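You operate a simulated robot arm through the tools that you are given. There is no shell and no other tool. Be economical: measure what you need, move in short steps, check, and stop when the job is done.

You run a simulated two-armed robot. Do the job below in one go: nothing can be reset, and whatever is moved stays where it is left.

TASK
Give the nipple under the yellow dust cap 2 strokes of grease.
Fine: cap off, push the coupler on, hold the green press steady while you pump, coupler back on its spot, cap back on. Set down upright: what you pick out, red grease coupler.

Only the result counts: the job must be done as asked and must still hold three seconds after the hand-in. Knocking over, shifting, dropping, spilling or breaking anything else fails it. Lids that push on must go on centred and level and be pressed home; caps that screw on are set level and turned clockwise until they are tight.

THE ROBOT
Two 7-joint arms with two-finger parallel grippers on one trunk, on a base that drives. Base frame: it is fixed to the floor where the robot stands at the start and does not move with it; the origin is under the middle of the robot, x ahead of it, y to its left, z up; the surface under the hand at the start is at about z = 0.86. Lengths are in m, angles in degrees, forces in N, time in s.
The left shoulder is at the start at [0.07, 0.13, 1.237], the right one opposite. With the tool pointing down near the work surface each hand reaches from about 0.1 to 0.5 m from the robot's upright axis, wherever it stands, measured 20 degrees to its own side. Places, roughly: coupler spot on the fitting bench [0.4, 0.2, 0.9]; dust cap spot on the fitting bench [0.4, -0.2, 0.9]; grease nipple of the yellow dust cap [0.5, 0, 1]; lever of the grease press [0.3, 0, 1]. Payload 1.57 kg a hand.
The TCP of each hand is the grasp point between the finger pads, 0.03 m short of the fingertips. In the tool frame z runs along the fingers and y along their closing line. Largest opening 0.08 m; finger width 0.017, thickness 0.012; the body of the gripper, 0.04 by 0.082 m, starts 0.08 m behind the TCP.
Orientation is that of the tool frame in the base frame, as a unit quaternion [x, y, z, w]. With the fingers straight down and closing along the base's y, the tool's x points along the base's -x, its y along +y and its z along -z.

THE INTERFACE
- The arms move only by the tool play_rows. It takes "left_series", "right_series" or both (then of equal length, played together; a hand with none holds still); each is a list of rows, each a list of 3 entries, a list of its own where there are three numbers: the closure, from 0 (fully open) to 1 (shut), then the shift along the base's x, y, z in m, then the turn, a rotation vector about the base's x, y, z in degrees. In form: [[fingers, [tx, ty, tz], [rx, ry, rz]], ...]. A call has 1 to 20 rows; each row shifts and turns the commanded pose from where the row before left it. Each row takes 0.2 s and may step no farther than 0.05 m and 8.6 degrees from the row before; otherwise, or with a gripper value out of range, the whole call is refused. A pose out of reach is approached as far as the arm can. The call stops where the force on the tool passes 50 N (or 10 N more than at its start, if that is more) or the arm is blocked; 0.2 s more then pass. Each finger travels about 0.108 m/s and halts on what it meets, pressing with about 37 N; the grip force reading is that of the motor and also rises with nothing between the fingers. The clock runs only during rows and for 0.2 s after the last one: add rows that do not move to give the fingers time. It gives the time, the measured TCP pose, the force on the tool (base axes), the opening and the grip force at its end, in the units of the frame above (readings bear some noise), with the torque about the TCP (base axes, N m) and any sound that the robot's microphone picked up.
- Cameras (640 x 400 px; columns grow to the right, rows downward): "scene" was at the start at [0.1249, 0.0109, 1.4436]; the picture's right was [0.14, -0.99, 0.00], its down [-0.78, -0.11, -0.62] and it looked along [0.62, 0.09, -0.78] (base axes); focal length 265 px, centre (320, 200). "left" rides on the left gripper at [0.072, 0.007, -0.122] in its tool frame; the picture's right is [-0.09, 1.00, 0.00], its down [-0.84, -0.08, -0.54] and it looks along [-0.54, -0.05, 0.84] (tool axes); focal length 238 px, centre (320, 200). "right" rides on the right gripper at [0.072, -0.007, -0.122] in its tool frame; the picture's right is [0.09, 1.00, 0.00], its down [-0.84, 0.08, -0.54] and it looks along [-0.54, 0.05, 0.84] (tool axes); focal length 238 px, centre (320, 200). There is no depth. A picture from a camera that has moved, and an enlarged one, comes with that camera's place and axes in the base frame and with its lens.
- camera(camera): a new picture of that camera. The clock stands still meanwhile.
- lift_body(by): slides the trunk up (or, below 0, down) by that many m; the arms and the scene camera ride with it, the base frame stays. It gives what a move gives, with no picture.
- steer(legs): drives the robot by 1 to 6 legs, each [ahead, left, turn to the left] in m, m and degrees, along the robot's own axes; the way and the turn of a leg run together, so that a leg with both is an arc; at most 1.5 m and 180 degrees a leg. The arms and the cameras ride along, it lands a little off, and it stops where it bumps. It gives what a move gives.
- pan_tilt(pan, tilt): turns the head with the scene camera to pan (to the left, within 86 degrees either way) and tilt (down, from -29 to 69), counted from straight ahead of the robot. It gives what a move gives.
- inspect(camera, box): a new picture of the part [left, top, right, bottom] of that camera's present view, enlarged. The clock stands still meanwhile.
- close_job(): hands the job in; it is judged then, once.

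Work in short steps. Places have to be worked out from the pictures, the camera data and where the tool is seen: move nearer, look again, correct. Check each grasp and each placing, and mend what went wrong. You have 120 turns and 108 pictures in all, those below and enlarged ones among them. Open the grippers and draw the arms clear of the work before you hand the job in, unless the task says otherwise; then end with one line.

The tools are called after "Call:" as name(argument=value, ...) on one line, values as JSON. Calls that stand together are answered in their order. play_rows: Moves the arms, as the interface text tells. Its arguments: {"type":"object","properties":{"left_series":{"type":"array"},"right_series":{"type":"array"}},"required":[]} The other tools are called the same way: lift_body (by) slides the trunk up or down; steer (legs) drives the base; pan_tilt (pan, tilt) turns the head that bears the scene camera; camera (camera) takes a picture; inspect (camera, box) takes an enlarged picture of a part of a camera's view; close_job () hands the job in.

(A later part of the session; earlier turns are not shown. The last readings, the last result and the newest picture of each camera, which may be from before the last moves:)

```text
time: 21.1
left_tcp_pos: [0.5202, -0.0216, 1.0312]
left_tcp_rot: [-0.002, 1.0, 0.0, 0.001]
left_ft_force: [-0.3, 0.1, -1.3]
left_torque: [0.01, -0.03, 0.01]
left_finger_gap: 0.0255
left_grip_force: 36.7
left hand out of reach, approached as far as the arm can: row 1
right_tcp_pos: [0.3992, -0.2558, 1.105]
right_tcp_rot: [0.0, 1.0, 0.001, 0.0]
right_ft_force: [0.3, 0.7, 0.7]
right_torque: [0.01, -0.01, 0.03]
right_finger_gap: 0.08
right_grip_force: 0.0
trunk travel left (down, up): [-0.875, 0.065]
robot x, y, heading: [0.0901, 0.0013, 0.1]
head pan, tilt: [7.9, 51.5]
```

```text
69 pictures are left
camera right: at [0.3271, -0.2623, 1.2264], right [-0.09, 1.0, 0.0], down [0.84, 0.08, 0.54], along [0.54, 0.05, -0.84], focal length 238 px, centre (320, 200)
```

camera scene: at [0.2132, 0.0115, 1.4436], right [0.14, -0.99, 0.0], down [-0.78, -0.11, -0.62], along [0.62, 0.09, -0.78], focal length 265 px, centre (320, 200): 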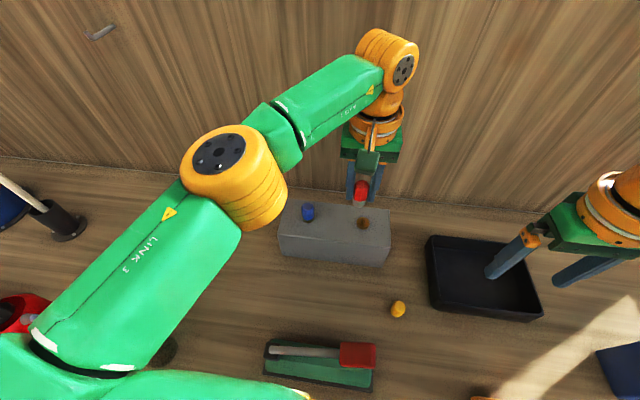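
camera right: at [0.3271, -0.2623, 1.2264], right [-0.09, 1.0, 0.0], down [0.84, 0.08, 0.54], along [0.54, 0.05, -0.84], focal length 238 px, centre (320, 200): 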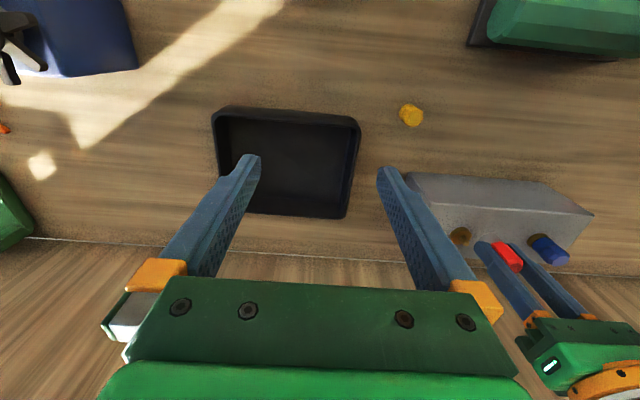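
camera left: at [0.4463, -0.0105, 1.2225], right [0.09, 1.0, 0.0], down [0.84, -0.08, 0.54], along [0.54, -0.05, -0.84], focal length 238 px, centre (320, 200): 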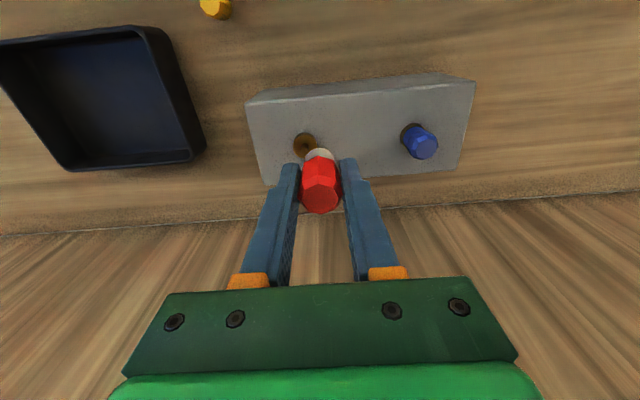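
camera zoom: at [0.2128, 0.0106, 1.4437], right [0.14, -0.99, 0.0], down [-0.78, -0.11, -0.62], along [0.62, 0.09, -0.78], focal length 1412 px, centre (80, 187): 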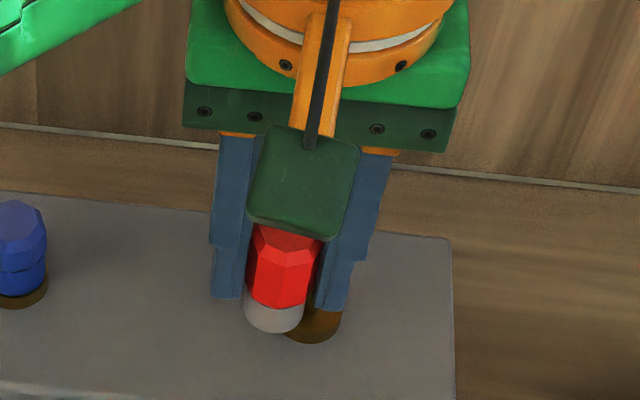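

The left arm stops about 2 cm short. I'll lift clear and drive ahead a bit more.

Call:
play_rows(left_series=[[1, [0, 0, 0.035], [0, 0, 0]], [1, [0, 0, 0.035], [0, 0, 0]]])

Call:
steer(legs=[[0.045, 0, 0]])

Call:
play_rows(left_series=[[1, [0, 0, 0], [0, 0, 0]], [1, [0, 0, 0], [0, 0, 0]]])

```text
time: 21.7
left_tcp_pos: [0.5189, -0.0214, 1.1024]
left_tcp_rot: [-0.001, 1.0, 0.0, 0.001]
left_ft_force: [0.5, -0.5, -0.4]
left_torque: [0.01, 0.01, 0.03]
left_finger_gap: 0.0257
left_grip_force: 37.1
right_tcp_pos: [0.3984, -0.256, 1.1046]
right_tcp_rot: [-0.001, 1.0, 0.001, 0.0]
right_ft_force: [-0.3, 0.0, -0.3]
right_torque: [-0.01, 0.0, 0.02]
right_finger_gap: 0.0801
right_grip_force: 0.1
trunk travel left (down, up): [-0.875, 0.065]
robot x, y, heading: [0.0898, 0.0038, 0.3]
head pan, tilt: [7.9, 51.5]
```

```text
time: 22.6
left_tcp_pos: [0.5584, -0.0209, 1.1041]
left_tcp_rot: [-0.002, 1.0, 0.0, 0.003]
left_ft_force: [-0.4, 0.3, -0.5]
left_torque: [0.01, -0.06, -0.01]
left_finger_gap: 0.0254
left_grip_force: 37.4
right_tcp_pos: [0.4389, -0.2562, 1.1063]
right_tcp_rot: [-0.001, 1.0, 0.001, 0.003]
right_ft_force: [-0.4, -0.4, 1.1]
right_torque: [-0.01, -0.07, 0.0]
right_finger_gap: 0.0801
right_grip_force: 0.1
trunk travel left (down, up): [-0.875, 0.065]
robot x, y, heading: [0.1306, 0.0032, -0.1]
head pan, tilt: [7.9, 51.5]
```

```text
time: 23.2
left_tcp_pos: [0.5632, -0.022, 1.1023]
left_tcp_rot: [-0.001, 1.0, 0.0, 0.001]
left_ft_force: [-0.9, 0.3, 0.1]
left_torque: [0.04, -0.03, -0.02]
left_finger_gap: 0.0255
left_grip_force: 36.6
right_tcp_pos: [0.4426, -0.2554, 1.1058]
right_tcp_rot: [0.0, 1.0, 0.0, 0.001]
right_ft_force: [0.2, 0.5, -0.1]
right_torque: [0.02, -0.01, 0.01]
right_finger_gap: 0.0801
right_grip_force: 0.0
trunk travel left (down, up): [-0.875, 0.065]
robot x, y, heading: [0.1342, 0.0018, 0.1]
head pan, tilt: [7.9, 51.5]
```

Now at (0.563, -0.022). I'll shift to (0.542, -0.0365), come down partway, and check from two cameras.

Call:
play_rows(left_series=[[1, [-0.021, -0.0145, 0], [0, 0, 0]], [1, [0, 0, 0], [0, 0, 0]], [1, [0, 0, -0.035], [0, 0, 0]], [1, [0, 0, -0.03], [0, 0, 0]], [1, [0, 0, 0], [0, 0, 0]]])

Call:
inspect(camera="left", box=[270, 110, 366, 170])

Call:
inspect(camera="scene", box=[320, 185, 410, 260])

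Call:
camera(camera="right")

```text
time: 24.4
left_tcp_pos: [0.5447, -0.0361, 1.0361]
left_tcp_rot: [-0.001, 1.0, 0.001, 0.001]
left_ft_force: [-0.4, 0.5, -0.5]
left_torque: [0.0, 0.0, 0.01]
left_finger_gap: 0.0257
left_grip_force: 36.8
right_tcp_pos: [0.4453, -0.2556, 1.1058]
right_tcp_rot: [-0.001, 1.0, 0.0, 0.0]
right_ft_force: [-1.0, -0.9, 0.7]
right_torque: [0.03, -0.02, -0.01]
right_finger_gap: 0.0799
right_grip_force: 0.0
trunk travel left (down, up): [-0.875, 0.065]
robot x, y, heading: [0.1335, -0.0038, 0.2]
head pan, tilt: [7.9, 51.5]
```

```text
6.67 times, centred on (318, 140) of left
camera zoom: at [0.472, -0.028, 1.1581], right [0.09, 1.0, 0.0], down [0.84, -0.07, 0.54], along [0.54, -0.05, -0.84], focal length 1589 px, centre (333, 600)
```

zoom: 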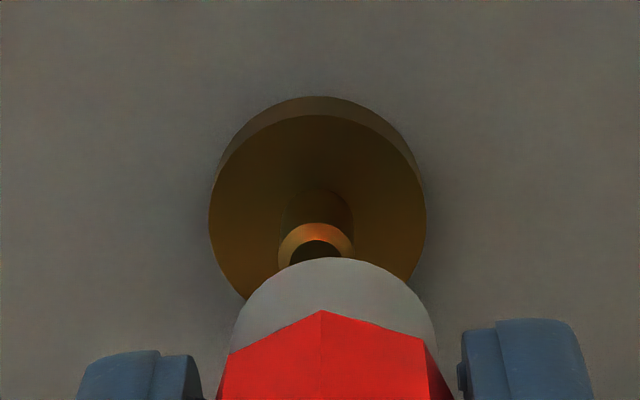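

```text
5.33 times, centred on (365, 222) of scene
camera zoom: at [0.2573, 0.0108, 1.4437], right [0.14, -0.99, 0.0], down [-0.78, -0.11, -0.62], along [0.62, 0.09, -0.78], focal length 1412 px, centre (80, 80)
```

zoom: 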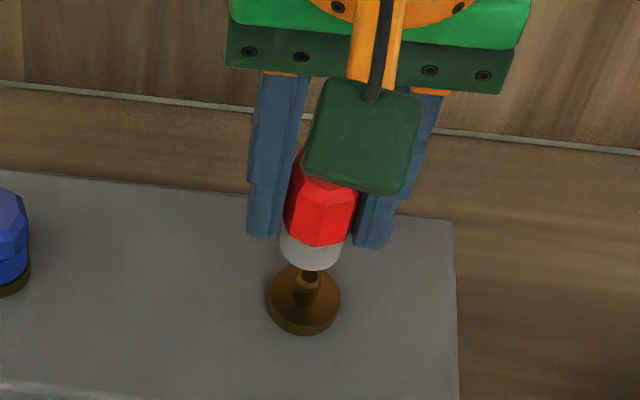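

```text
66 pictures are left
camera right: at [0.3717, -0.2621, 1.2265], right [-0.09, 1.0, 0.0], down [0.84, 0.08, 0.54], along [0.54, 0.05, -0.84], focal length 238 px, centre (320, 200)
```

right: 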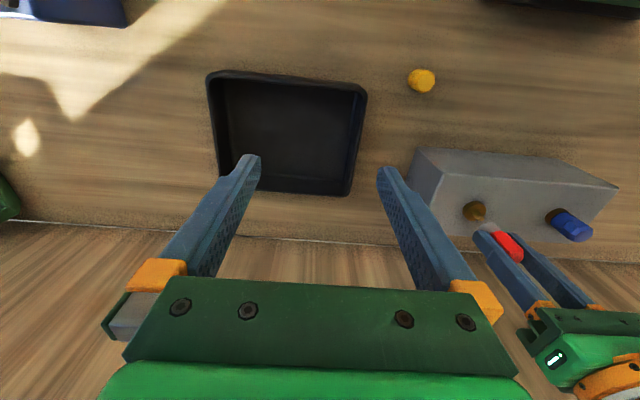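

With the seat height near 0.969 implied by the cap contact, both views put the nipple at about (0.5385, -0.0362). The coupler is about 5 mm too far in x, so I'll correct that and recheck.

Call:
play_rows(left_series=[[1, [-0.0045, -0.0008, 0], [0, 0, 0]], [1, [0, 0, -0.004], [0, 0, 0]], [1, [0, 0, 0], [0, 0, 0]]])

Call:
inspect(camera="left", box=[270, 110, 366, 170])

Call:
inspect(camera="scene", box=[335, 210, 395, 260])

Call:
inspect(camera="right", box=[440, 180, 540, 280])

```text
time: 25.2
left_tcp_pos: [0.54, -0.0362, 1.0322]
left_tcp_rot: [-0.002, 1.0, 0.0, 0.0]
left_ft_force: [-0.2, -0.8, -0.3]
left_torque: [0.01, 0.04, 0.03]
left_finger_gap: 0.0258
left_grip_force: 37.1
right_tcp_pos: [0.4452, -0.2561, 1.105]
right_tcp_rot: [-0.001, 1.0, 0.0, 0.0]
right_ft_force: [0.2, -0.5, 0.3]
right_torque: [0.02, 0.0, 0.0]
right_finger_gap: 0.0798
right_grip_force: 0.0
trunk travel left (down, up): [-0.875, 0.065]
robot x, y, heading: [0.1305, 0.004, -0.1]
head pan, tilt: [7.9, 51.5]
```

```text
6.67 times, centred on (318, 140) of left
camera zoom: at [0.4678, -0.0284, 1.1545], right [0.09, 1.0, 0.0], down [0.84, -0.07, 0.54], along [0.54, -0.05, -0.84], focal length 1589 px, centre (333, 600)
```

zoom: 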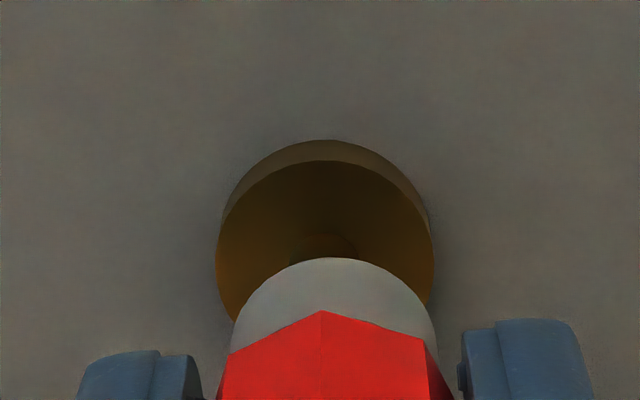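

```text
8.00 times, centred on (365, 235) of scene
camera zoom: at [0.2581, 0.0109, 1.4436], right [0.14, -0.99, 0.0], down [-0.78, -0.11, -0.62], along [0.62, 0.09, -0.78], focal length 2118 px, centre (-40, -80)
```

zoom: 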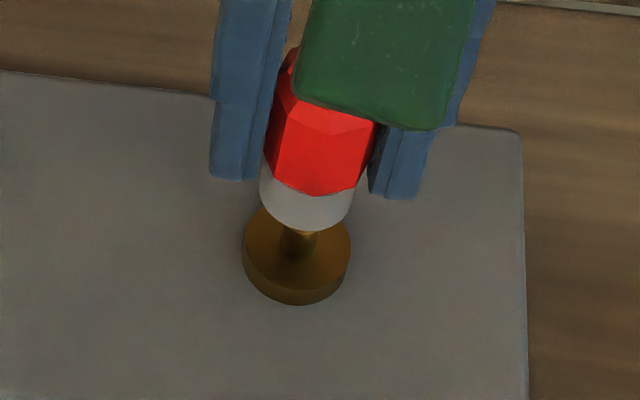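

```text
4.00 times, centred on (490, 230) of right
camera zoom: at [0.3723, -0.262, 1.2264], right [-0.09, 1.0, 0.0], down [0.84, 0.08, 0.54], along [0.54, 0.05, -0.84], focal length 953 px, centre (-360, 80)
```

zoom: 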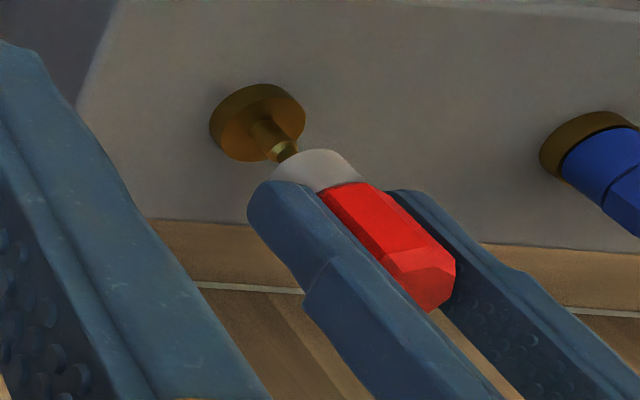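

Both views now agree the coupler needs about (-2 mm, -0.8 mm). I'll correct that and lower onto the nipple in small steps.

Call:
play_rows(left_series=[[1, [-0.002, -0.0008, 0], [0, 0, 0]], [1, [0, 0, 0], [0, 0, 0]], [1, [0, 0, -0.006], [0, 0, 0]], [1, [0, 0, -0.004], [0, 0, 0]], [1, [0, 0, -0.003], [0, 0, 0]], [1, [0, 0, -0.003], [0, 0, 0]]])

Call:
inspect(camera="scene", box=[335, 210, 395, 260])

```text
time: 26.6
left_tcp_pos: [0.5376, -0.0386, 1.0167]
left_tcp_rot: [-0.002, 1.0, -0.001, 0.0]
left_ft_force: [-0.6, -0.6, -1.3]
left_torque: [0.02, -0.02, 0.03]
left_finger_gap: 0.0255
left_grip_force: 37.0
right_tcp_pos: [0.4445, -0.255, 1.1053]
right_tcp_rot: [-0.001, 1.0, 0.0, 0.0]
right_ft_force: [-0.2, -0.8, -0.1]
right_torque: [0.03, 0.01, -0.02]
right_finger_gap: 0.0801
right_grip_force: 0.1
trunk travel left (down, up): [-0.875, 0.065]
robot x, y, heading: [0.1325, -0.0007, -0.0]
head pan, tilt: [7.9, 51.5]
```

```text
8.00 times, centred on (365, 235) of scene
camera zoom: at [0.2581, 0.0109, 1.4436], right [0.14, -0.99, 0.0], down [-0.78, -0.11, -0.62], along [0.62, 0.09, -0.78], focal length 2118 px, centre (-40, -80)
```

zoom: 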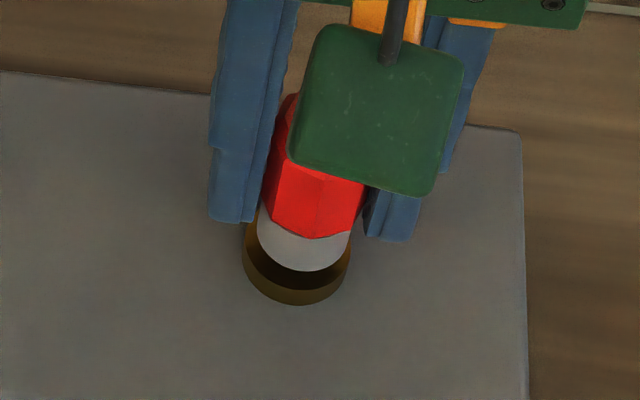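

It is sliding over the nipple, centred, with no contact force. I'll continue down until it seats.

Call:
play_rows(left_series=[[1, [0, 0, -0.003], [0, 0, 0]], [1, [0, 0, -0.003], [0, 0, 0]], [1, [0, 0, -0.002], [0, 0, 0]], [1, [0, 0, -0.002], [0, 0, 0]]])

```text
time: 27.6
left_tcp_pos: [0.5368, -0.0383, 1.0084]
left_tcp_rot: [-0.001, 1.0, -0.001, 0.002]
left_ft_force: [6.0, 0.1, 24.3]
left_torque: [0.21, -0.2, -0.06]
left_finger_gap: 0.0258
left_grip_force: 36.9
right_tcp_pos: [0.442, -0.2553, 1.1066]
right_tcp_rot: [-0.001, 1.0, -0.001, 0.001]
right_ft_force: [0.4, -0.3, -0.7]
right_torque: [-0.05, 0.03, 0.0]
right_finger_gap: 0.0799
right_grip_force: 0.0
trunk travel left (down, up): [-0.875, 0.065]
robot x, y, heading: [0.1339, -0.0, -0.2]
head pan, tilt: [7.9, 51.5]
```

Contact at 24 N, at the expected seat height. I'll press a little more to push it home.

Call:
play_rows(left_series=[[1, [0, 0, -0.001], [0, 0, 0]], [1, [0, 0, -0.001], [0, 0, 0]], [1, [0, 0, -0.001], [0, 0, 0]]])

Call:
inspect(camera="scene", box=[335, 210, 395, 260])

Call:
inspect(camera="right", box=[440, 180, 540, 280])

```text
time: 28.4
left_tcp_pos: [0.5354, -0.0368, 1.004]
left_tcp_rot: [-0.002, 1.0, -0.001, 0.001]
left_ft_force: [5.6, -1.3, 22.6]
left_torque: [0.19, -0.09, -0.02]
left_finger_gap: 0.0257
left_grip_force: 37.2
right_tcp_pos: [0.4426, -0.2562, 1.1051]
right_tcp_rot: [-0.001, 1.0, 0.0, 0.001]
right_ft_force: [-0.1, 0.0, -0.1]
right_torque: [0.01, -0.01, 0.01]
right_finger_gap: 0.0802
right_grip_force: 0.0
trunk travel left (down, up): [-0.875, 0.065]
robot x, y, heading: [0.13, 0.0004, 0.1]
head pan, tilt: [7.9, 51.5]
```

```text
8.00 times, centred on (365, 235) of scene
camera zoom: at [0.2557, 0.0108, 1.4439], right [0.14, -0.99, 0.0], down [-0.77, -0.11, -0.62], along [0.62, 0.09, -0.78], focal length 2118 px, centre (-40, -80)
```

zoom: 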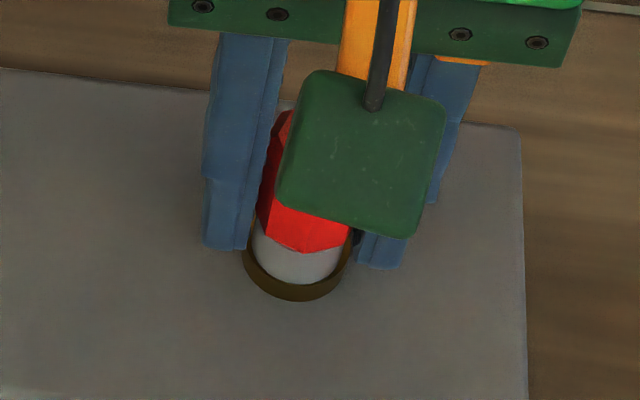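

```text
4.00 times, centred on (490, 230) of right
camera zoom: at [0.3703, -0.2621, 1.2268], right [-0.09, 1.0, 0.0], down [0.84, 0.08, 0.54], along [0.54, 0.05, -0.84], focal length 953 px, centre (-360, 80)
```

zoom: 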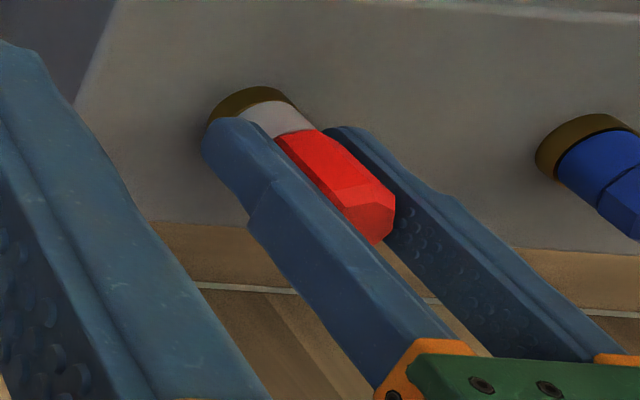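

It advanced another 4 mm at about 23 N. I'll keep pressing until it stops.

Call:
play_rows(left_series=[[1, [0, 0, -0.002], [0, 0, 0]], [1, [0, 0, -0.002], [0, 0, 0]]])

Call:
inspect(camera="scene", box=[335, 210, 395, 260])

Call:
inspect(camera="right", box=[440, 180, 540, 280])

```text
time: 29.0
left_tcp_pos: [0.5343, -0.037, 1.0007]
left_tcp_rot: [-0.001, 1.0, 0.0, 0.001]
left_ft_force: [4.2, -2.4, 22.3]
left_torque: [-0.24, -0.02, 0.04]
left_finger_gap: 0.0256
left_grip_force: 37.2
right_tcp_pos: [0.443, -0.256, 1.1062]
right_tcp_rot: [-0.001, 1.0, 0.0, 0.001]
right_ft_force: [0.3, -0.4, 0.2]
right_torque: [0.0, -0.02, 0.0]
right_finger_gap: 0.0799
right_grip_force: 0.0
trunk travel left (down, up): [-0.875, 0.065]
robot x, y, heading: [0.1347, -0.0031, -0.2]
head pan, tilt: [7.9, 51.5]
```

```text
8.00 times, centred on (365, 235) of scene
camera zoom: at [0.2547, 0.0106, 1.444], right [0.14, -0.99, 0.0], down [-0.77, -0.11, -0.62], along [0.62, 0.09, -0.78], focal length 2118 px, centre (-40, -80)
```

zoom: 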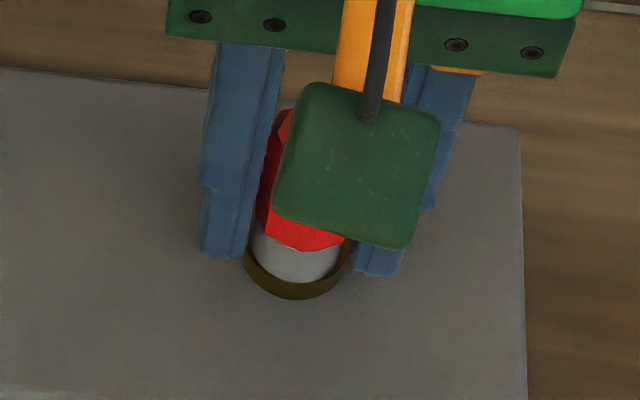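

```text
4.00 times, centred on (490, 230) of right
camera zoom: at [0.3695, -0.2623, 1.227], right [-0.09, 1.0, 0.0], down [0.84, 0.08, 0.54], along [0.54, 0.05, -0.84], focal length 953 px, centre (-360, 80)
```

zoom: 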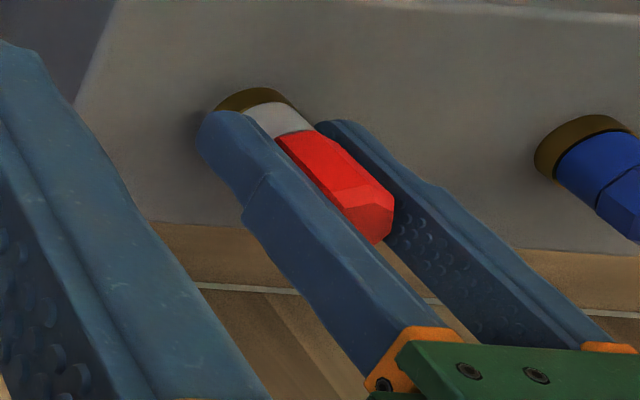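

The coupler no longer moves against the collar and the fingers are slipping down on it, so it looks seated. I'll release, rise, and then press its top with closed fingertips to be sure.

Call:
play_rows(left_series=[[1, [0, 0, 0.002], [0, 0, 0]], [0.5, [0, 0, 0], [0, 0, 0]], [0.2, [0, 0, 0], [0, 0, 0]], [0.2, [0, 0, 0], [0, 0, 0]], [0.2, [0, 0, 0.03], [0, 0, 0]], [0.2, [0, 0, 0.04], [0, 0, 0]], [0.2, [0, 0, 0], [0, 0, 0]]])

Call:
camera(camera="left")

Call:
inspect(camera="scene", box=[320, 190, 410, 260])

Call:
inspect(camera="right", box=[440, 180, 540, 280])

```text
time: 30.6
left_tcp_pos: [0.5371, -0.0353, 1.0718]
left_tcp_rot: [-0.002, 1.0, -0.001, 0.001]
left_ft_force: [0.6, -0.5, -0.7]
left_torque: [0.01, 0.02, -0.01]
left_finger_gap: 0.0642
left_grip_force: 0.2
right_tcp_pos: [0.4447, -0.2552, 1.1044]
right_tcp_rot: [-0.001, 1.0, -0.001, 0.0]
right_ft_force: [0.0, 0.0, -0.2]
right_torque: [-0.02, -0.01, -0.02]
right_finger_gap: 0.08
right_grip_force: 0.1
trunk travel left (down, up): [-0.875, 0.065]
robot x, y, heading: [0.1291, 0.0028, -0.1]
head pan, tilt: [7.9, 51.5]
```

```text
57 pictures are left
camera left: at [0.466, -0.0287, 1.1944], right [0.09, 1.0, 0.0], down [0.84, -0.07, 0.54], along [0.54, -0.05, -0.84], focal length 238 px, centre (320, 200)
```

left: 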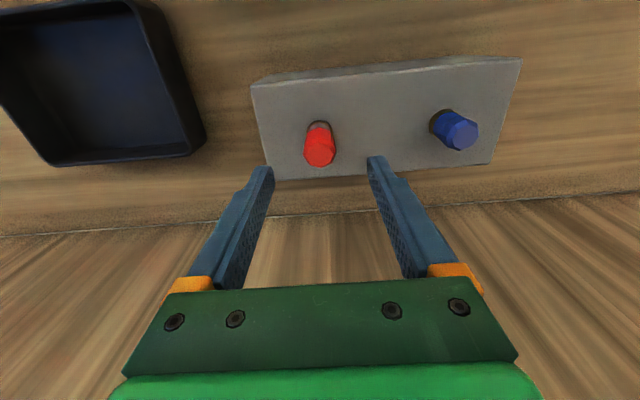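

```text
5.71 times, centred on (365, 225) of scene
camera zoom: at [0.2581, 0.0109, 1.4436], right [0.14, -0.99, 0.0], down [-0.78, -0.11, -0.62], along [0.62, 0.09, -0.78], focal length 1513 px, centre (63, 57)
```

zoom: 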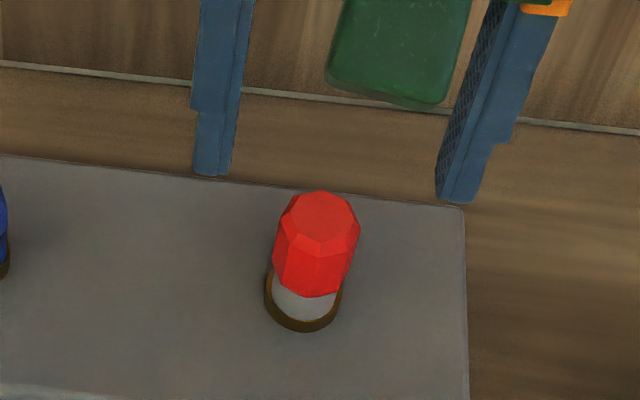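

```text
4.00 times, centred on (490, 230) of right
camera zoom: at [0.3723, -0.262, 1.2264], right [-0.09, 1.0, 0.0], down [0.84, 0.08, 0.54], along [0.54, 0.05, -0.84], focal length 953 px, centre (-360, 80)
```

zoom: 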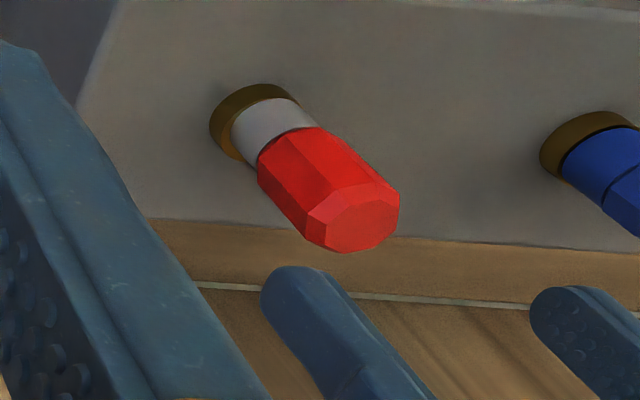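

It sits on the collar and stands upright. I'll close the fingers and press its top firmly to confirm it is home.

Call:
play_rows(left_series=[[1, [0.001, -0.0015, 0], [0, 0, 0]], [1, [0, 0, 0], [0, 0, 0]], [1, [0, 0, 0], [0, 0, 0]], [1, [0, 0, -0.012], [0, 0, 0]], [1, [0, 0, -0.006], [0, 0, 0]], [1, [0, 0, -0.003], [0, 0, 0]], [1, [0, 0, -0.002], [0, 0, 0]], [1, [0, 0, -0.002], [0, 0, 0]]])

```text
time: 32.4
left_tcp_pos: [0.5367, -0.0389, 1.0472]
left_tcp_rot: [-0.002, 1.0, -0.001, 0.0]
left_ft_force: [4.4, 0.1, 12.8]
left_torque: [0.0, -0.12, 0.02]
left_finger_gap: 0.0001
left_grip_force: 21.1
right_tcp_pos: [0.4422, -0.2561, 1.1058]
right_tcp_rot: [-0.001, 1.0, 0.0, 0.001]
right_ft_force: [-0.3, 0.4, -0.5]
right_torque: [0.05, 0.0, 0.0]
right_finger_gap: 0.0798
right_grip_force: 0.1
trunk travel left (down, up): [-0.875, 0.065]
robot x, y, heading: [0.1329, -0.0029, -0.0]
head pan, tilt: [7.9, 51.5]
```

Call:
play_rows(left_series=[[1, [0, 0, -0.002], [0, 0, 0]], [1, [0, 0, -0.002], [0, 0, 0]], [1, [0, 0, -0.002], [0, 0, 0]]])

```text
time: 33.0
left_tcp_pos: [0.5386, -0.0378, 1.0479]
left_tcp_rot: [-0.003, 1.0, -0.003, 0.007]
left_ft_force: [1.5, -1.5, 24.3]
left_torque: [-0.03, -0.02, 0.02]
left_finger_gap: 0.0
left_grip_force: 21.5
right_tcp_pos: [0.4406, -0.2553, 1.1062]
right_tcp_rot: [-0.001, 1.0, 0.0, 0.002]
right_ft_force: [0.1, -0.6, 0.8]
right_torque: [-0.03, 0.03, -0.03]
right_finger_gap: 0.08
right_grip_force: 0.0
trunk travel left (down, up): [-0.875, 0.065]
robot x, y, heading: [0.1328, 0.001, 0.0]
head pan, tilt: [7.9, 51.5]
stopped in row 3 (left hand): the force on the tool passed its limit at 55 N (the readings are from after the stop); the commanded pose is now the measured one
```

It held 55 N without moving, so the coupler is home. I'll lift the left hand clear and back the robot up to work on the press.

Call:
play_rows(left_series=[[1, [0, 0, 0.03], [0, 0, 0]], [1, [0, 0, 0.045], [0, 0, 0]], [0.3, [0, 0, 0.03], [0, 0, 0]]])

Call:
steer(legs=[[-0.12, 0, 0]])

Call:
camera(camera="scene")

Call:
inspect(camera="scene", box=[240, 240, 400, 350])

```text
time: 33.8
left_tcp_pos: [0.5387, -0.0378, 1.1502]
left_tcp_rot: [-0.002, 1.0, -0.002, 0.003]
left_ft_force: [0.1, 0.2, -0.2]
left_torque: [0.01, 0.02, 0.01]
left_finger_gap: 0.0564
left_grip_force: 0.0
right_tcp_pos: [0.4455, -0.2569, 1.1056]
right_tcp_rot: [-0.001, 1.0, 0.001, 0.0]
right_ft_force: [-0.7, 0.7, -0.1]
right_torque: [0.01, 0.02, 0.02]
right_finger_gap: 0.0802
right_grip_force: 0.0
trunk travel left (down, up): [-0.875, 0.065]
robot x, y, heading: [0.1326, -0.0002, 0.1]
head pan, tilt: [7.9, 51.5]
```

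```text
time: 35.0
left_tcp_pos: [0.4257, -0.037, 1.1486]
left_tcp_rot: [-0.003, 1.0, -0.002, 0.002]
left_ft_force: [-0.3, 0.5, -0.9]
left_torque: [-0.01, 0.02, 0.02]
left_finger_gap: 0.0558
left_grip_force: 0.2
right_tcp_pos: [0.3296, -0.2563, 1.104]
right_tcp_rot: [0.0, 1.0, 0.0, -0.002]
right_ft_force: [0.1, 0.0, -0.8]
right_torque: [-0.01, 0.03, 0.01]
right_finger_gap: 0.0799
right_grip_force: 0.1
trunk travel left (down, up): [-0.875, 0.065]
robot x, y, heading: [0.0141, 0.0003, 0.2]
head pan, tilt: [7.9, 51.5]
```

```text
54 pictures are left
camera scene: at [0.1446, 0.0107, 1.4432], right [0.14, -0.99, 0.0], down [-0.78, -0.11, -0.62], along [0.61, 0.09, -0.79], focal length 265 px, centre (320, 200)
```

scene: 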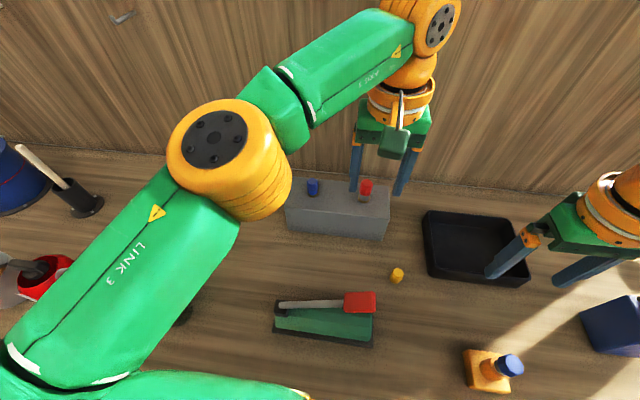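

```text
3.64 times, centred on (320, 295) of scene
camera zoom: at [0.1446, 0.0107, 1.4432], right [0.14, -0.99, 0.0], down [-0.78, -0.11, -0.62], along [0.61, 0.09, -0.79], focal length 963 px, centre (320, -146)
```

zoom: 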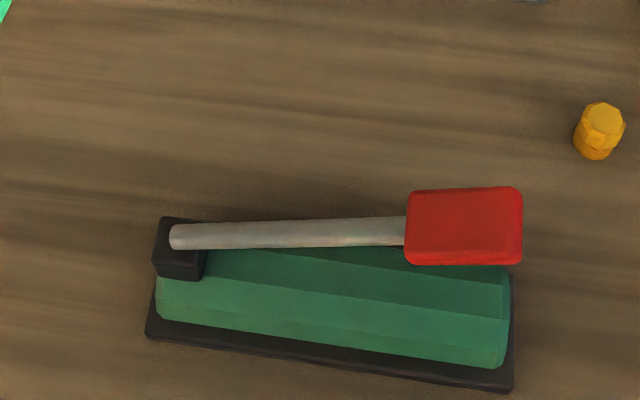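

The press is clear to see, running nearly along y. I'll bring the left hand above its hinge end while turning it -90° about z so the fingers close along x.

Call:
play_rows(left_series=[[0, [0, 0.015, 0], [0, 0, -8.2]], [0, [-0.01, 0.02, 0], [0, 0, -8.2]], [0, [-0.015, 0.02, 0], [0, 0, -8.2]], [0, [-0.015, 0.02, 0], [0, 0, -8.2]], [0, [-0.015, 0.02, 0], [0, 0, -8.2]], [0, [-0.015, 0.02, 0], [0, 0, -8.2]], [0, [-0.015, 0.015, 0], [0, 0, -8.2]], [0, [-0.015, 0.01, 0], [0, 0, -8.2]], [0, [-0.01, 0, 0], [0, 0, -8.2]], [0, [-0.01, 0, 0], [0, 0, -8.2]], [0, [0, 0, 0], [0, 0, -8]], [0, [0, 0, 0], [0, 0, 0]]])

Call:
camera(camera="left")

Call:
camera(camera="scene")

```text
time: 37.6
left_tcp_pos: [0.2811, 0.0941, 1.1472]
left_tcp_rot: [0.706, 0.709, -0.003, 0.002]
left_ft_force: [-0.9, 0.4, 0.7]
left_torque: [0.02, 0.0, -0.03]
left_finger_gap: 0.0802
left_grip_force: 0.1
left hand out of reach, approached as far as the arm can: row 11
right_tcp_pos: [0.3258, -0.2559, 1.1043]
right_tcp_rot: [-0.001, 1.0, 0.001, 0.0]
right_ft_force: [-0.4, 0.9, -1.0]
right_torque: [0.03, -0.01, -0.01]
right_finger_gap: 0.08
right_grip_force: 0.1
trunk travel left (down, up): [-0.875, 0.065]
robot x, y, heading: [0.0152, -0.0026, 0.1]
head pan, tilt: [7.9, 51.5]
```

```text
52 pictures are left
camera left: at [0.2872, 0.1669, 1.269], right [1.0, -0.09, 0.0], down [-0.07, -0.83, 0.55], along [-0.05, -0.55, -0.84], focal length 238 px, centre (320, 200)
```

left: 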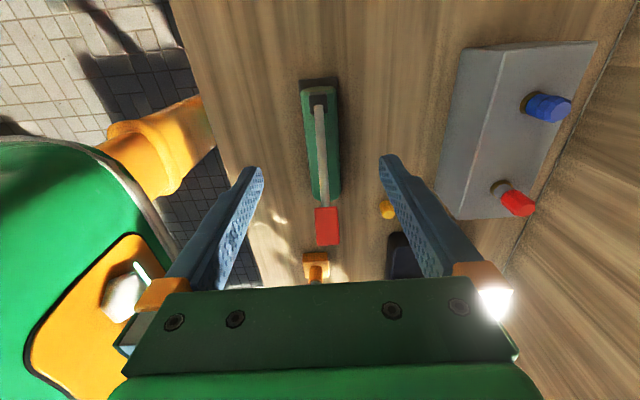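

```text
51 pictures are left
camera scene: at [0.1396, 0.0108, 1.4436], right [0.14, -0.99, 0.0], down [-0.78, -0.11, -0.62], along [0.62, 0.09, -0.78], focal length 265 px, centre (320, 200)
```

scene: 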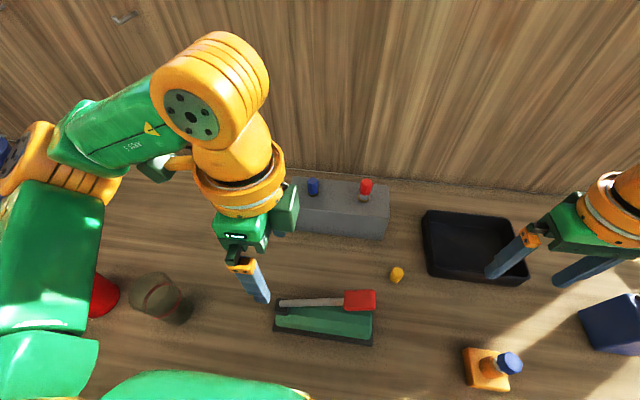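

The wrist reached the 90° turn. I'll enlarge the left view to measure the press's width and place.

Call:
inspect(camera="left", box=[260, 70, 420, 250])

```text
2.22 times, centred on (340, 160) of left
camera zoom: at [0.2872, 0.1669, 1.269], right [1.0, -0.09, 0.0], down [-0.07, -0.83, 0.55], along [-0.05, -0.55, -0.84], focal length 530 px, centre (276, 289)
```

zoom: 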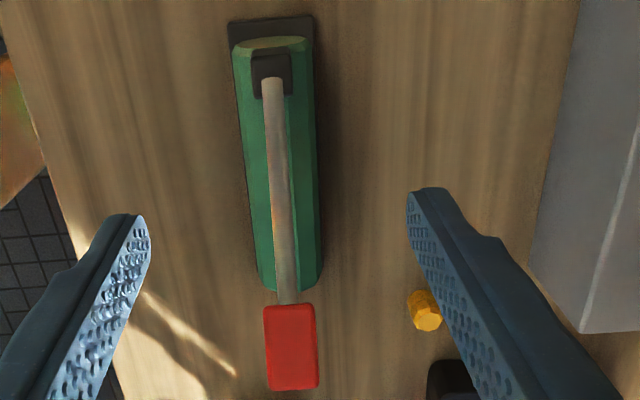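

The press body is about 55 mm wide, centred at x≈0.279. Its hinge is at y≈0.10 and the handle at about (0.278, -0.03, 1.035). I'll lower the left hand over the hinge end and check partway.

Call:
play_rows(left_series=[[0, [-0.002, -0.002, -0.04], [0, 0, 0]], [0, [0, 0, -0.045], [0, 0, 0]], [0, [0, 0, -0.045], [0, 0, 0]], [0, [0, 0, -0.04], [0, 0, 0]], [0, [0, 0, 0], [0, 0, 0]]])

Call:
camera(camera="left")

Call:
inspect(camera="scene", box=[220, 230, 400, 350])

```text
time: 38.8
left_tcp_pos: [0.2701, 0.0939, 1.0118]
left_tcp_rot: [0.704, 0.71, -0.002, 0.002]
left_ft_force: [0.9, -0.1, -1.0]
left_torque: [-0.02, 0.02, 0.03]
left_finger_gap: 0.08
left_grip_force: 0.0
left hand out of reach, approached as far as the arm can: row 2, 3
right_tcp_pos: [0.3276, -0.2546, 1.1057]
right_tcp_rot: [0.0, 1.0, 0.0, 0.0]
right_ft_force: [0.0, -0.2, -0.6]
right_torque: [-0.01, -0.02, -0.01]
right_finger_gap: 0.0799
right_grip_force: 0.0
trunk travel left (down, up): [-0.875, 0.065]
robot x, y, heading: [0.0112, 0.0021, 0.1]
head pan, tilt: [7.9, 51.5]
```

```text
49 pictures are left
camera left: at [0.2766, 0.1681, 1.1328], right [1.0, -0.08, 0.0], down [-0.07, -0.83, 0.55], along [-0.05, -0.55, -0.84], focal length 238 px, centre (320, 200)
```

left: 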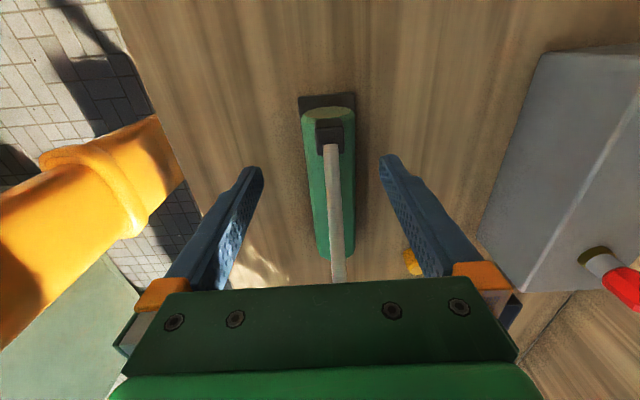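

```text
3.33 times, centred on (310, 290) of scene
camera zoom: at [0.14, 0.0111, 1.4436], right [0.14, -0.99, 0.0], down [-0.78, -0.11, -0.62], along [0.62, 0.09, -0.78], focal length 882 px, centre (353, -100)
```

zoom: 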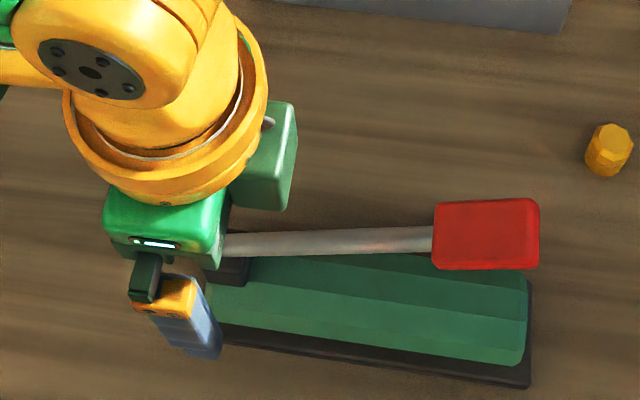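

The left hand stopped partway at z≈1.01 when rows 2 and 3 ran out of reach. I'll recentre x and try smaller downward steps.

Call:
play_rows(left_series=[[0, [0.008, -0.002, -0.005], [0, 0, 0]], [0, [0, 0, -0.015], [0, 0, 0]], [0, [0, 0, -0.015], [0, 0, 0]], [0, [0, 0, 0], [0, 0, 0]]])

```text
time: 39.8
left_tcp_pos: [0.2693, 0.0934, 0.9808]
left_tcp_rot: [0.705, 0.709, -0.003, 0.001]
left_ft_force: [0.4, 0.3, -0.1]
left_torque: [0.01, -0.01, 0.01]
left_finger_gap: 0.0798
left_grip_force: 0.1
left hand out of reach, approached as far as the arm can: row 1
right_tcp_pos: [0.3257, -0.2562, 1.1051]
right_tcp_rot: [-0.002, 1.0, 0.0, 0.001]
right_ft_force: [-0.8, 0.2, 0.2]
right_torque: [-0.01, -0.01, -0.02]
right_finger_gap: 0.0798
right_grip_force: 0.0
trunk travel left (down, up): [-0.875, 0.065]
robot x, y, heading: [0.016, 0.0014, 0.2]
head pan, tilt: [7.9, 51.5]
```

Down works, but x can't go beyond about 0.27 in this wrist pose. I'll raise slightly and drive ahead 3 cm to gain margin.

Call:
play_rows(left_series=[[0, [0, 0, 0.04], [0, 0, 0]], [0, [0, 0, 0.02], [0, 0, 0]]])

Call:
steer(legs=[[0.035, 0, 0]])

Call:
play_rows(left_series=[[0, [0, 0, 0], [0, 0, 0]], [0, [0, 0, 0], [0, 0, 0]]])

Call:
camera(camera="left")

```text
time: 40.4
left_tcp_pos: [0.2696, 0.0938, 1.0421]
left_tcp_rot: [0.705, 0.71, -0.002, 0.001]
left_ft_force: [0.5, 0.6, -0.4]
left_torque: [0.0, -0.02, 0.02]
left_finger_gap: 0.0799
left_grip_force: 0.0
right_tcp_pos: [0.3268, -0.2554, 1.1057]
right_tcp_rot: [0.0, 1.0, 0.0, 0.0]
right_ft_force: [0.9, 0.1, 0.7]
right_torque: [-0.01, -0.03, -0.04]
right_finger_gap: 0.0797
right_grip_force: 0.1
trunk travel left (down, up): [-0.875, 0.065]
robot x, y, heading: [0.0166, 0.0024, 0.3]
head pan, tilt: [7.9, 51.5]
```

```text
time: 41.3
left_tcp_pos: [0.2984, 0.0937, 1.0435]
left_tcp_rot: [0.704, 0.71, -0.002, 0.004]
left_ft_force: [-0.9, -0.4, -0.4]
left_torque: [0.01, -0.05, 0.04]
left_finger_gap: 0.0798
left_grip_force: 0.1
right_tcp_pos: [0.3545, -0.2556, 1.1071]
right_tcp_rot: [-0.001, 1.0, 0.0, 0.003]
right_ft_force: [-0.5, -0.3, 0.1]
right_torque: [0.01, -0.06, 0.0]
right_finger_gap: 0.0797
right_grip_force: 0.2
trunk travel left (down, up): [-0.875, 0.065]
robot x, y, heading: [0.0487, -0.0011, -0.1]
head pan, tilt: [7.9, 51.5]
```

```text
time: 41.9
left_tcp_pos: [0.3026, 0.0933, 1.0423]
left_tcp_rot: [0.704, 0.71, -0.003, 0.002]
left_ft_force: [-0.2, -0.4, -0.5]
left_torque: [-0.01, 0.0, 0.02]
left_finger_gap: 0.08
left_grip_force: 0.0
right_tcp_pos: [0.3588, -0.2557, 1.1063]
right_tcp_rot: [-0.001, 1.0, -0.001, 0.001]
right_ft_force: [-0.4, -0.6, 0.1]
right_torque: [-0.02, -0.01, 0.0]
right_finger_gap: 0.0802
right_grip_force: 0.1
trunk travel left (down, up): [-0.875, 0.065]
robot x, y, heading: [0.0485, 0.0034, 0.1]
head pan, tilt: [7.9, 51.5]
```

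```text
47 pictures are left
camera left: at [0.3088, 0.1676, 1.1639], right [1.0, -0.09, 0.0], down [-0.07, -0.83, 0.55], along [-0.05, -0.55, -0.84], focal length 238 px, centre (320, 200)
```

left: 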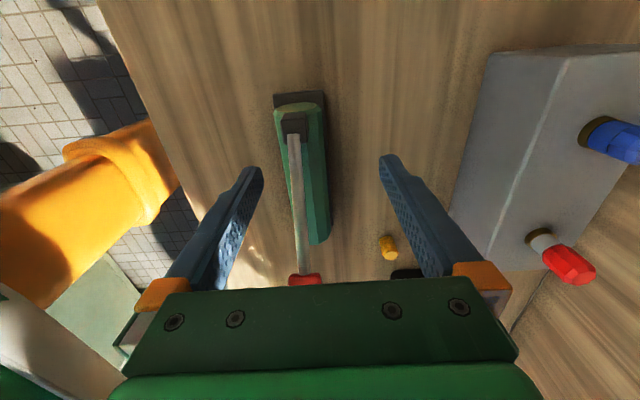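

The body centre is at x≈0.280 here too. I'll shift over it and go down to z≈0.945.

Call:
play_rows(left_series=[[0, [-0.0226, 0.001, 0], [0, 0, 0]], [0, [0, 0, 0], [0, 0, 0]], [0, [0, 0, -0.03], [0, 0, 0]], [0, [0, 0, -0.03], [0, 0, 0]], [0, [0, 0, -0.03], [0, 0, 0]], [0, [0, 0, 0], [0, 0, 0]]])

Call:
camera(camera="left")

Call:
inspect(camera="scene", box=[220, 240, 400, 360])

```text
time: 43.3
left_tcp_pos: [0.2806, 0.0941, 0.9505]
left_tcp_rot: [0.705, 0.709, -0.003, 0.001]
left_ft_force: [-0.3, -1.0, 0.3]
left_torque: [0.0, 0.02, 0.02]
left_finger_gap: 0.0801
left_grip_force: 0.0
right_tcp_pos: [0.3597, -0.2567, 1.1054]
right_tcp_rot: [-0.001, 1.0, 0.0, 0.0]
right_ft_force: [0.5, -0.3, 0.4]
right_torque: [-0.01, 0.0, 0.01]
right_finger_gap: 0.08
right_grip_force: 0.0
trunk travel left (down, up): [-0.875, 0.065]
robot x, y, heading: [0.052, -0.0008, 0.2]
head pan, tilt: [7.9, 51.5]
```

```text
46 pictures are left
camera left: at [0.2885, 0.1684, 1.0731], right [1.0, -0.09, 0.0], down [-0.07, -0.83, 0.55], along [-0.05, -0.55, -0.84], focal length 238 px, centre (320, 200)
```

left: 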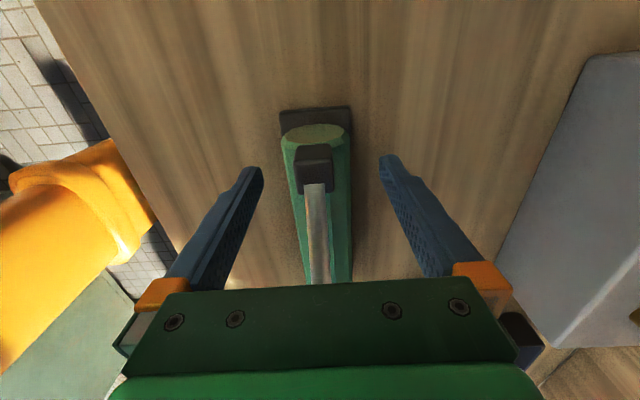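

```text
3.33 times, centred on (310, 300) of scene
camera zoom: at [0.1745, 0.0109, 1.4436], right [0.14, -0.99, 0.0], down [-0.78, -0.11, -0.62], along [0.62, 0.09, -0.78], focal length 882 px, centre (353, -133)
```

zoom: 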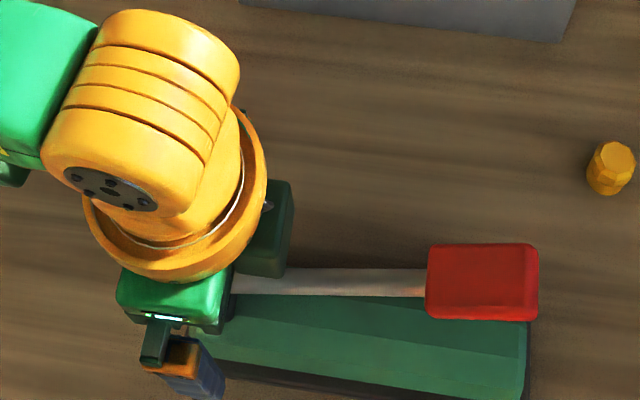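

The fingers straddle the body symmetrically. I'll go down to z≈0.912 and grip the body.

Call:
play_rows(left_series=[[0, [0, 0, -0.02], [0, 0, 0]], [0, [0, 0, -0.012], [0, 0, 0]], [0, [0, 0, -0.006], [0, 0, 0]], [0.15, [0, 0, 0], [0, 0, 0]], [0.25, [0, 0, 0], [0, 0, 0]], [0.35, [0, 0, 0], [0, 0, 0]]])

Call:
camera(camera="left")

```text
time: 44.7
left_tcp_pos: [0.2811, 0.0946, 0.9142]
left_tcp_rot: [0.705, 0.709, -0.003, 0.002]
left_ft_force: [-0.6, 0.4, 0.1]
left_torque: [0.05, -0.04, -0.02]
left_finger_gap: 0.0527
left_grip_force: 0.4
right_tcp_pos: [0.3607, -0.2555, 1.1042]
right_tcp_rot: [-0.001, 1.0, 0.0, 0.0]
right_ft_force: [-0.1, -0.1, -0.2]
right_torque: [0.0, -0.01, -0.02]
right_finger_gap: 0.0801
right_grip_force: 0.2
trunk travel left (down, up): [-0.875, 0.065]
robot x, y, heading: [0.0479, -0.004, 0.1]
head pan, tilt: [7.9, 51.5]
```

```text
44 pictures are left
camera left: at [0.2875, 0.1686, 1.0356], right [1.0, -0.09, 0.0], down [-0.07, -0.83, 0.55], along [-0.05, -0.55, -0.84], focal length 238 px, centre (320, 200)
```

left: 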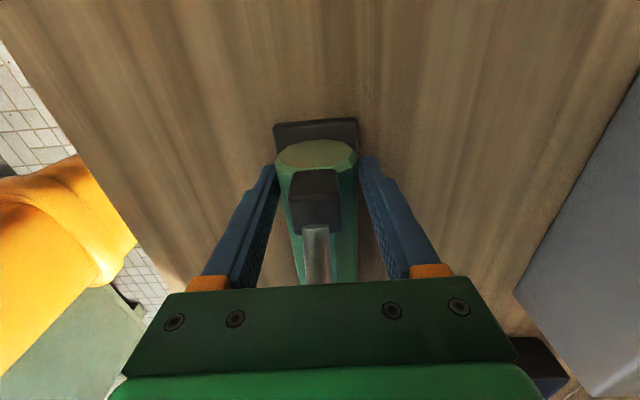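

Nearly there, with the body about 1 mm toward -x. I'll shift slightly and close in fine increments, watching the side force.

Call:
play_rows(left_series=[[0.37, [-0.001, 0, 0], [0, 0, 0]], [0.39, [0, 0, 0], [0, 0, 0]], [0.4, [0, 0, 0], [0, 0, 0]]])

```text
time: 45.5
left_tcp_pos: [0.2795, 0.0956, 0.9137]
left_tcp_rot: [0.705, 0.709, -0.004, 0.002]
left_ft_force: [-2.1, 0.2, 1.6]
left_torque: [0.0, 0.07, -0.03]
left_finger_gap: 0.0501
left_grip_force: 1.0
right_tcp_pos: [0.3597, -0.256, 1.1051]
right_tcp_rot: [-0.002, 1.0, 0.0, 0.001]
right_ft_force: [-0.3, 0.0, 0.5]
right_torque: [-0.01, 0.01, 0.03]
right_finger_gap: 0.0799
right_grip_force: 0.1
trunk travel left (down, up): [-0.875, 0.065]
robot x, y, heading: [0.0489, -0.0008, 0.0]
head pan, tilt: [7.9, 51.5]
```

Call:
play_rows(left_series=[[0.42, [-0.0005, 0, 0], [0, 0, 0]], [0.5, [0, 0, 0], [0, 0, 0]], [0.7, [0, 0, 0], [0, 0, 0]], [1, [0, 0, 0], [0, 0, 0]], [1, [0, 0, 0], [0, 0, 0]]])

Call:
camera(camera="left")

Call:
inspect(camera="scene", box=[220, 240, 400, 360])

```text
time: 46.7
left_tcp_pos: [0.2803, 0.094, 0.9142]
left_tcp_rot: [0.704, 0.71, -0.004, 0.002]
left_ft_force: [-0.1, 0.4, 0.1]
left_torque: [0.01, -0.13, -0.17]
left_finger_gap: 0.0492
left_grip_force: 36.4
right_tcp_pos: [0.3601, -0.2554, 1.1047]
right_tcp_rot: [-0.001, 1.0, 0.0, 0.0]
right_ft_force: [0.9, -0.3, 0.1]
right_torque: [-0.03, 0.0, -0.02]
right_finger_gap: 0.08
right_grip_force: 0.0
trunk travel left (down, up): [-0.875, 0.065]
robot x, y, heading: [0.0482, -0.0016, 0.2]
head pan, tilt: [7.9, 51.5]
```

```text
43 pictures are left
camera left: at [0.2865, 0.1685, 1.0356], right [1.0, -0.09, 0.0], down [-0.07, -0.83, 0.55], along [-0.05, -0.55, -0.84], focal length 238 px, centre (320, 200)
```

left: 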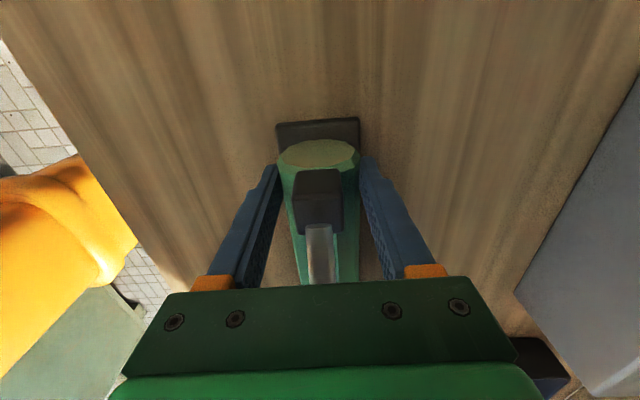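

```text
3.33 times, centred on (310, 300) of scene
camera zoom: at [0.1746, 0.011, 1.4436], right [0.14, -0.99, 0.0], down [-0.78, -0.11, -0.62], along [0.62, 0.09, -0.78], focal length 882 px, centre (353, -133)
```

zoom: 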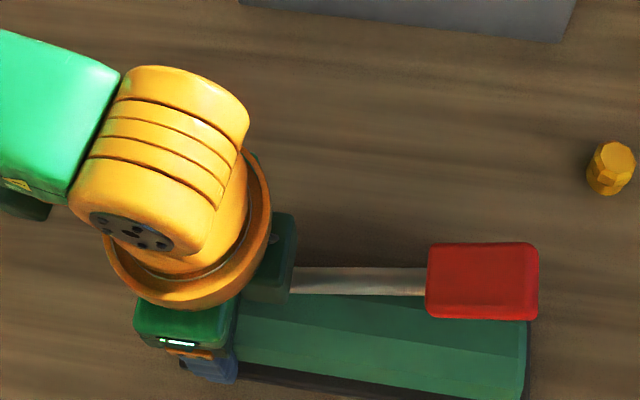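

The press is firmly gripped (49 mm) and hasn't shifted. I'll bring the right hand with closed fingers above the handle, whose top face centre is at about (0.278, -0.03, 1.038).

Call:
play_rows(right_series=[[0.5, [-0.02, 0.045, 0.01], [0, 0, 0]], [1, [-0.02, 0.045, 0.01], [0, 0, 0]], [1, [-0.02, 0.045, 0], [0, 0, 0]], [1, [-0.02, 0.04, 0], [0, 0, 0]], [1, [-0.002, 0.038, 0], [0, 0, 0]], [1, [0, 0, 0], [0, 0, 0]]])

Call:
camera(camera="right")

Call:
camera(camera="scene")

```text
refused: row 1 steps farther than a row can; nothing moved
```

```text
41 pictures are left
camera right: at [0.2889, -0.2619, 1.2264], right [-0.09, 1.0, 0.0], down [0.84, 0.08, 0.54], along [0.54, 0.05, -0.84], focal length 238 px, centre (320, 200)
```

right: 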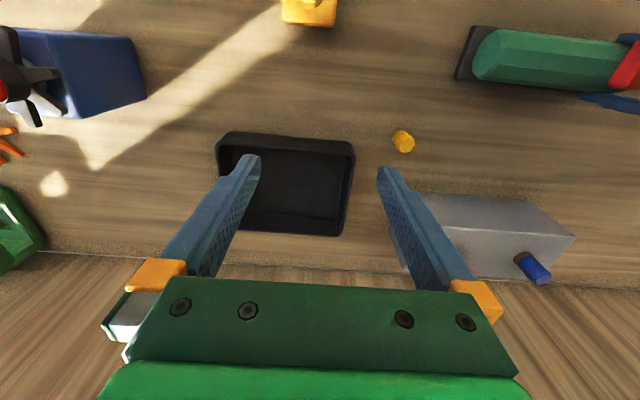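

```text
40 pictures are left
camera scene: at [0.1746, 0.011, 1.4436], right [0.14, -0.99, 0.0], down [-0.78, -0.11, -0.62], along [0.62, 0.09, -0.78], focal length 265 px, centre (320, 200)
```

scene: 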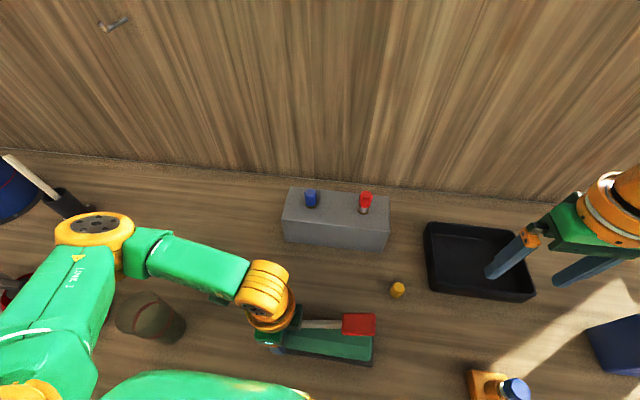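

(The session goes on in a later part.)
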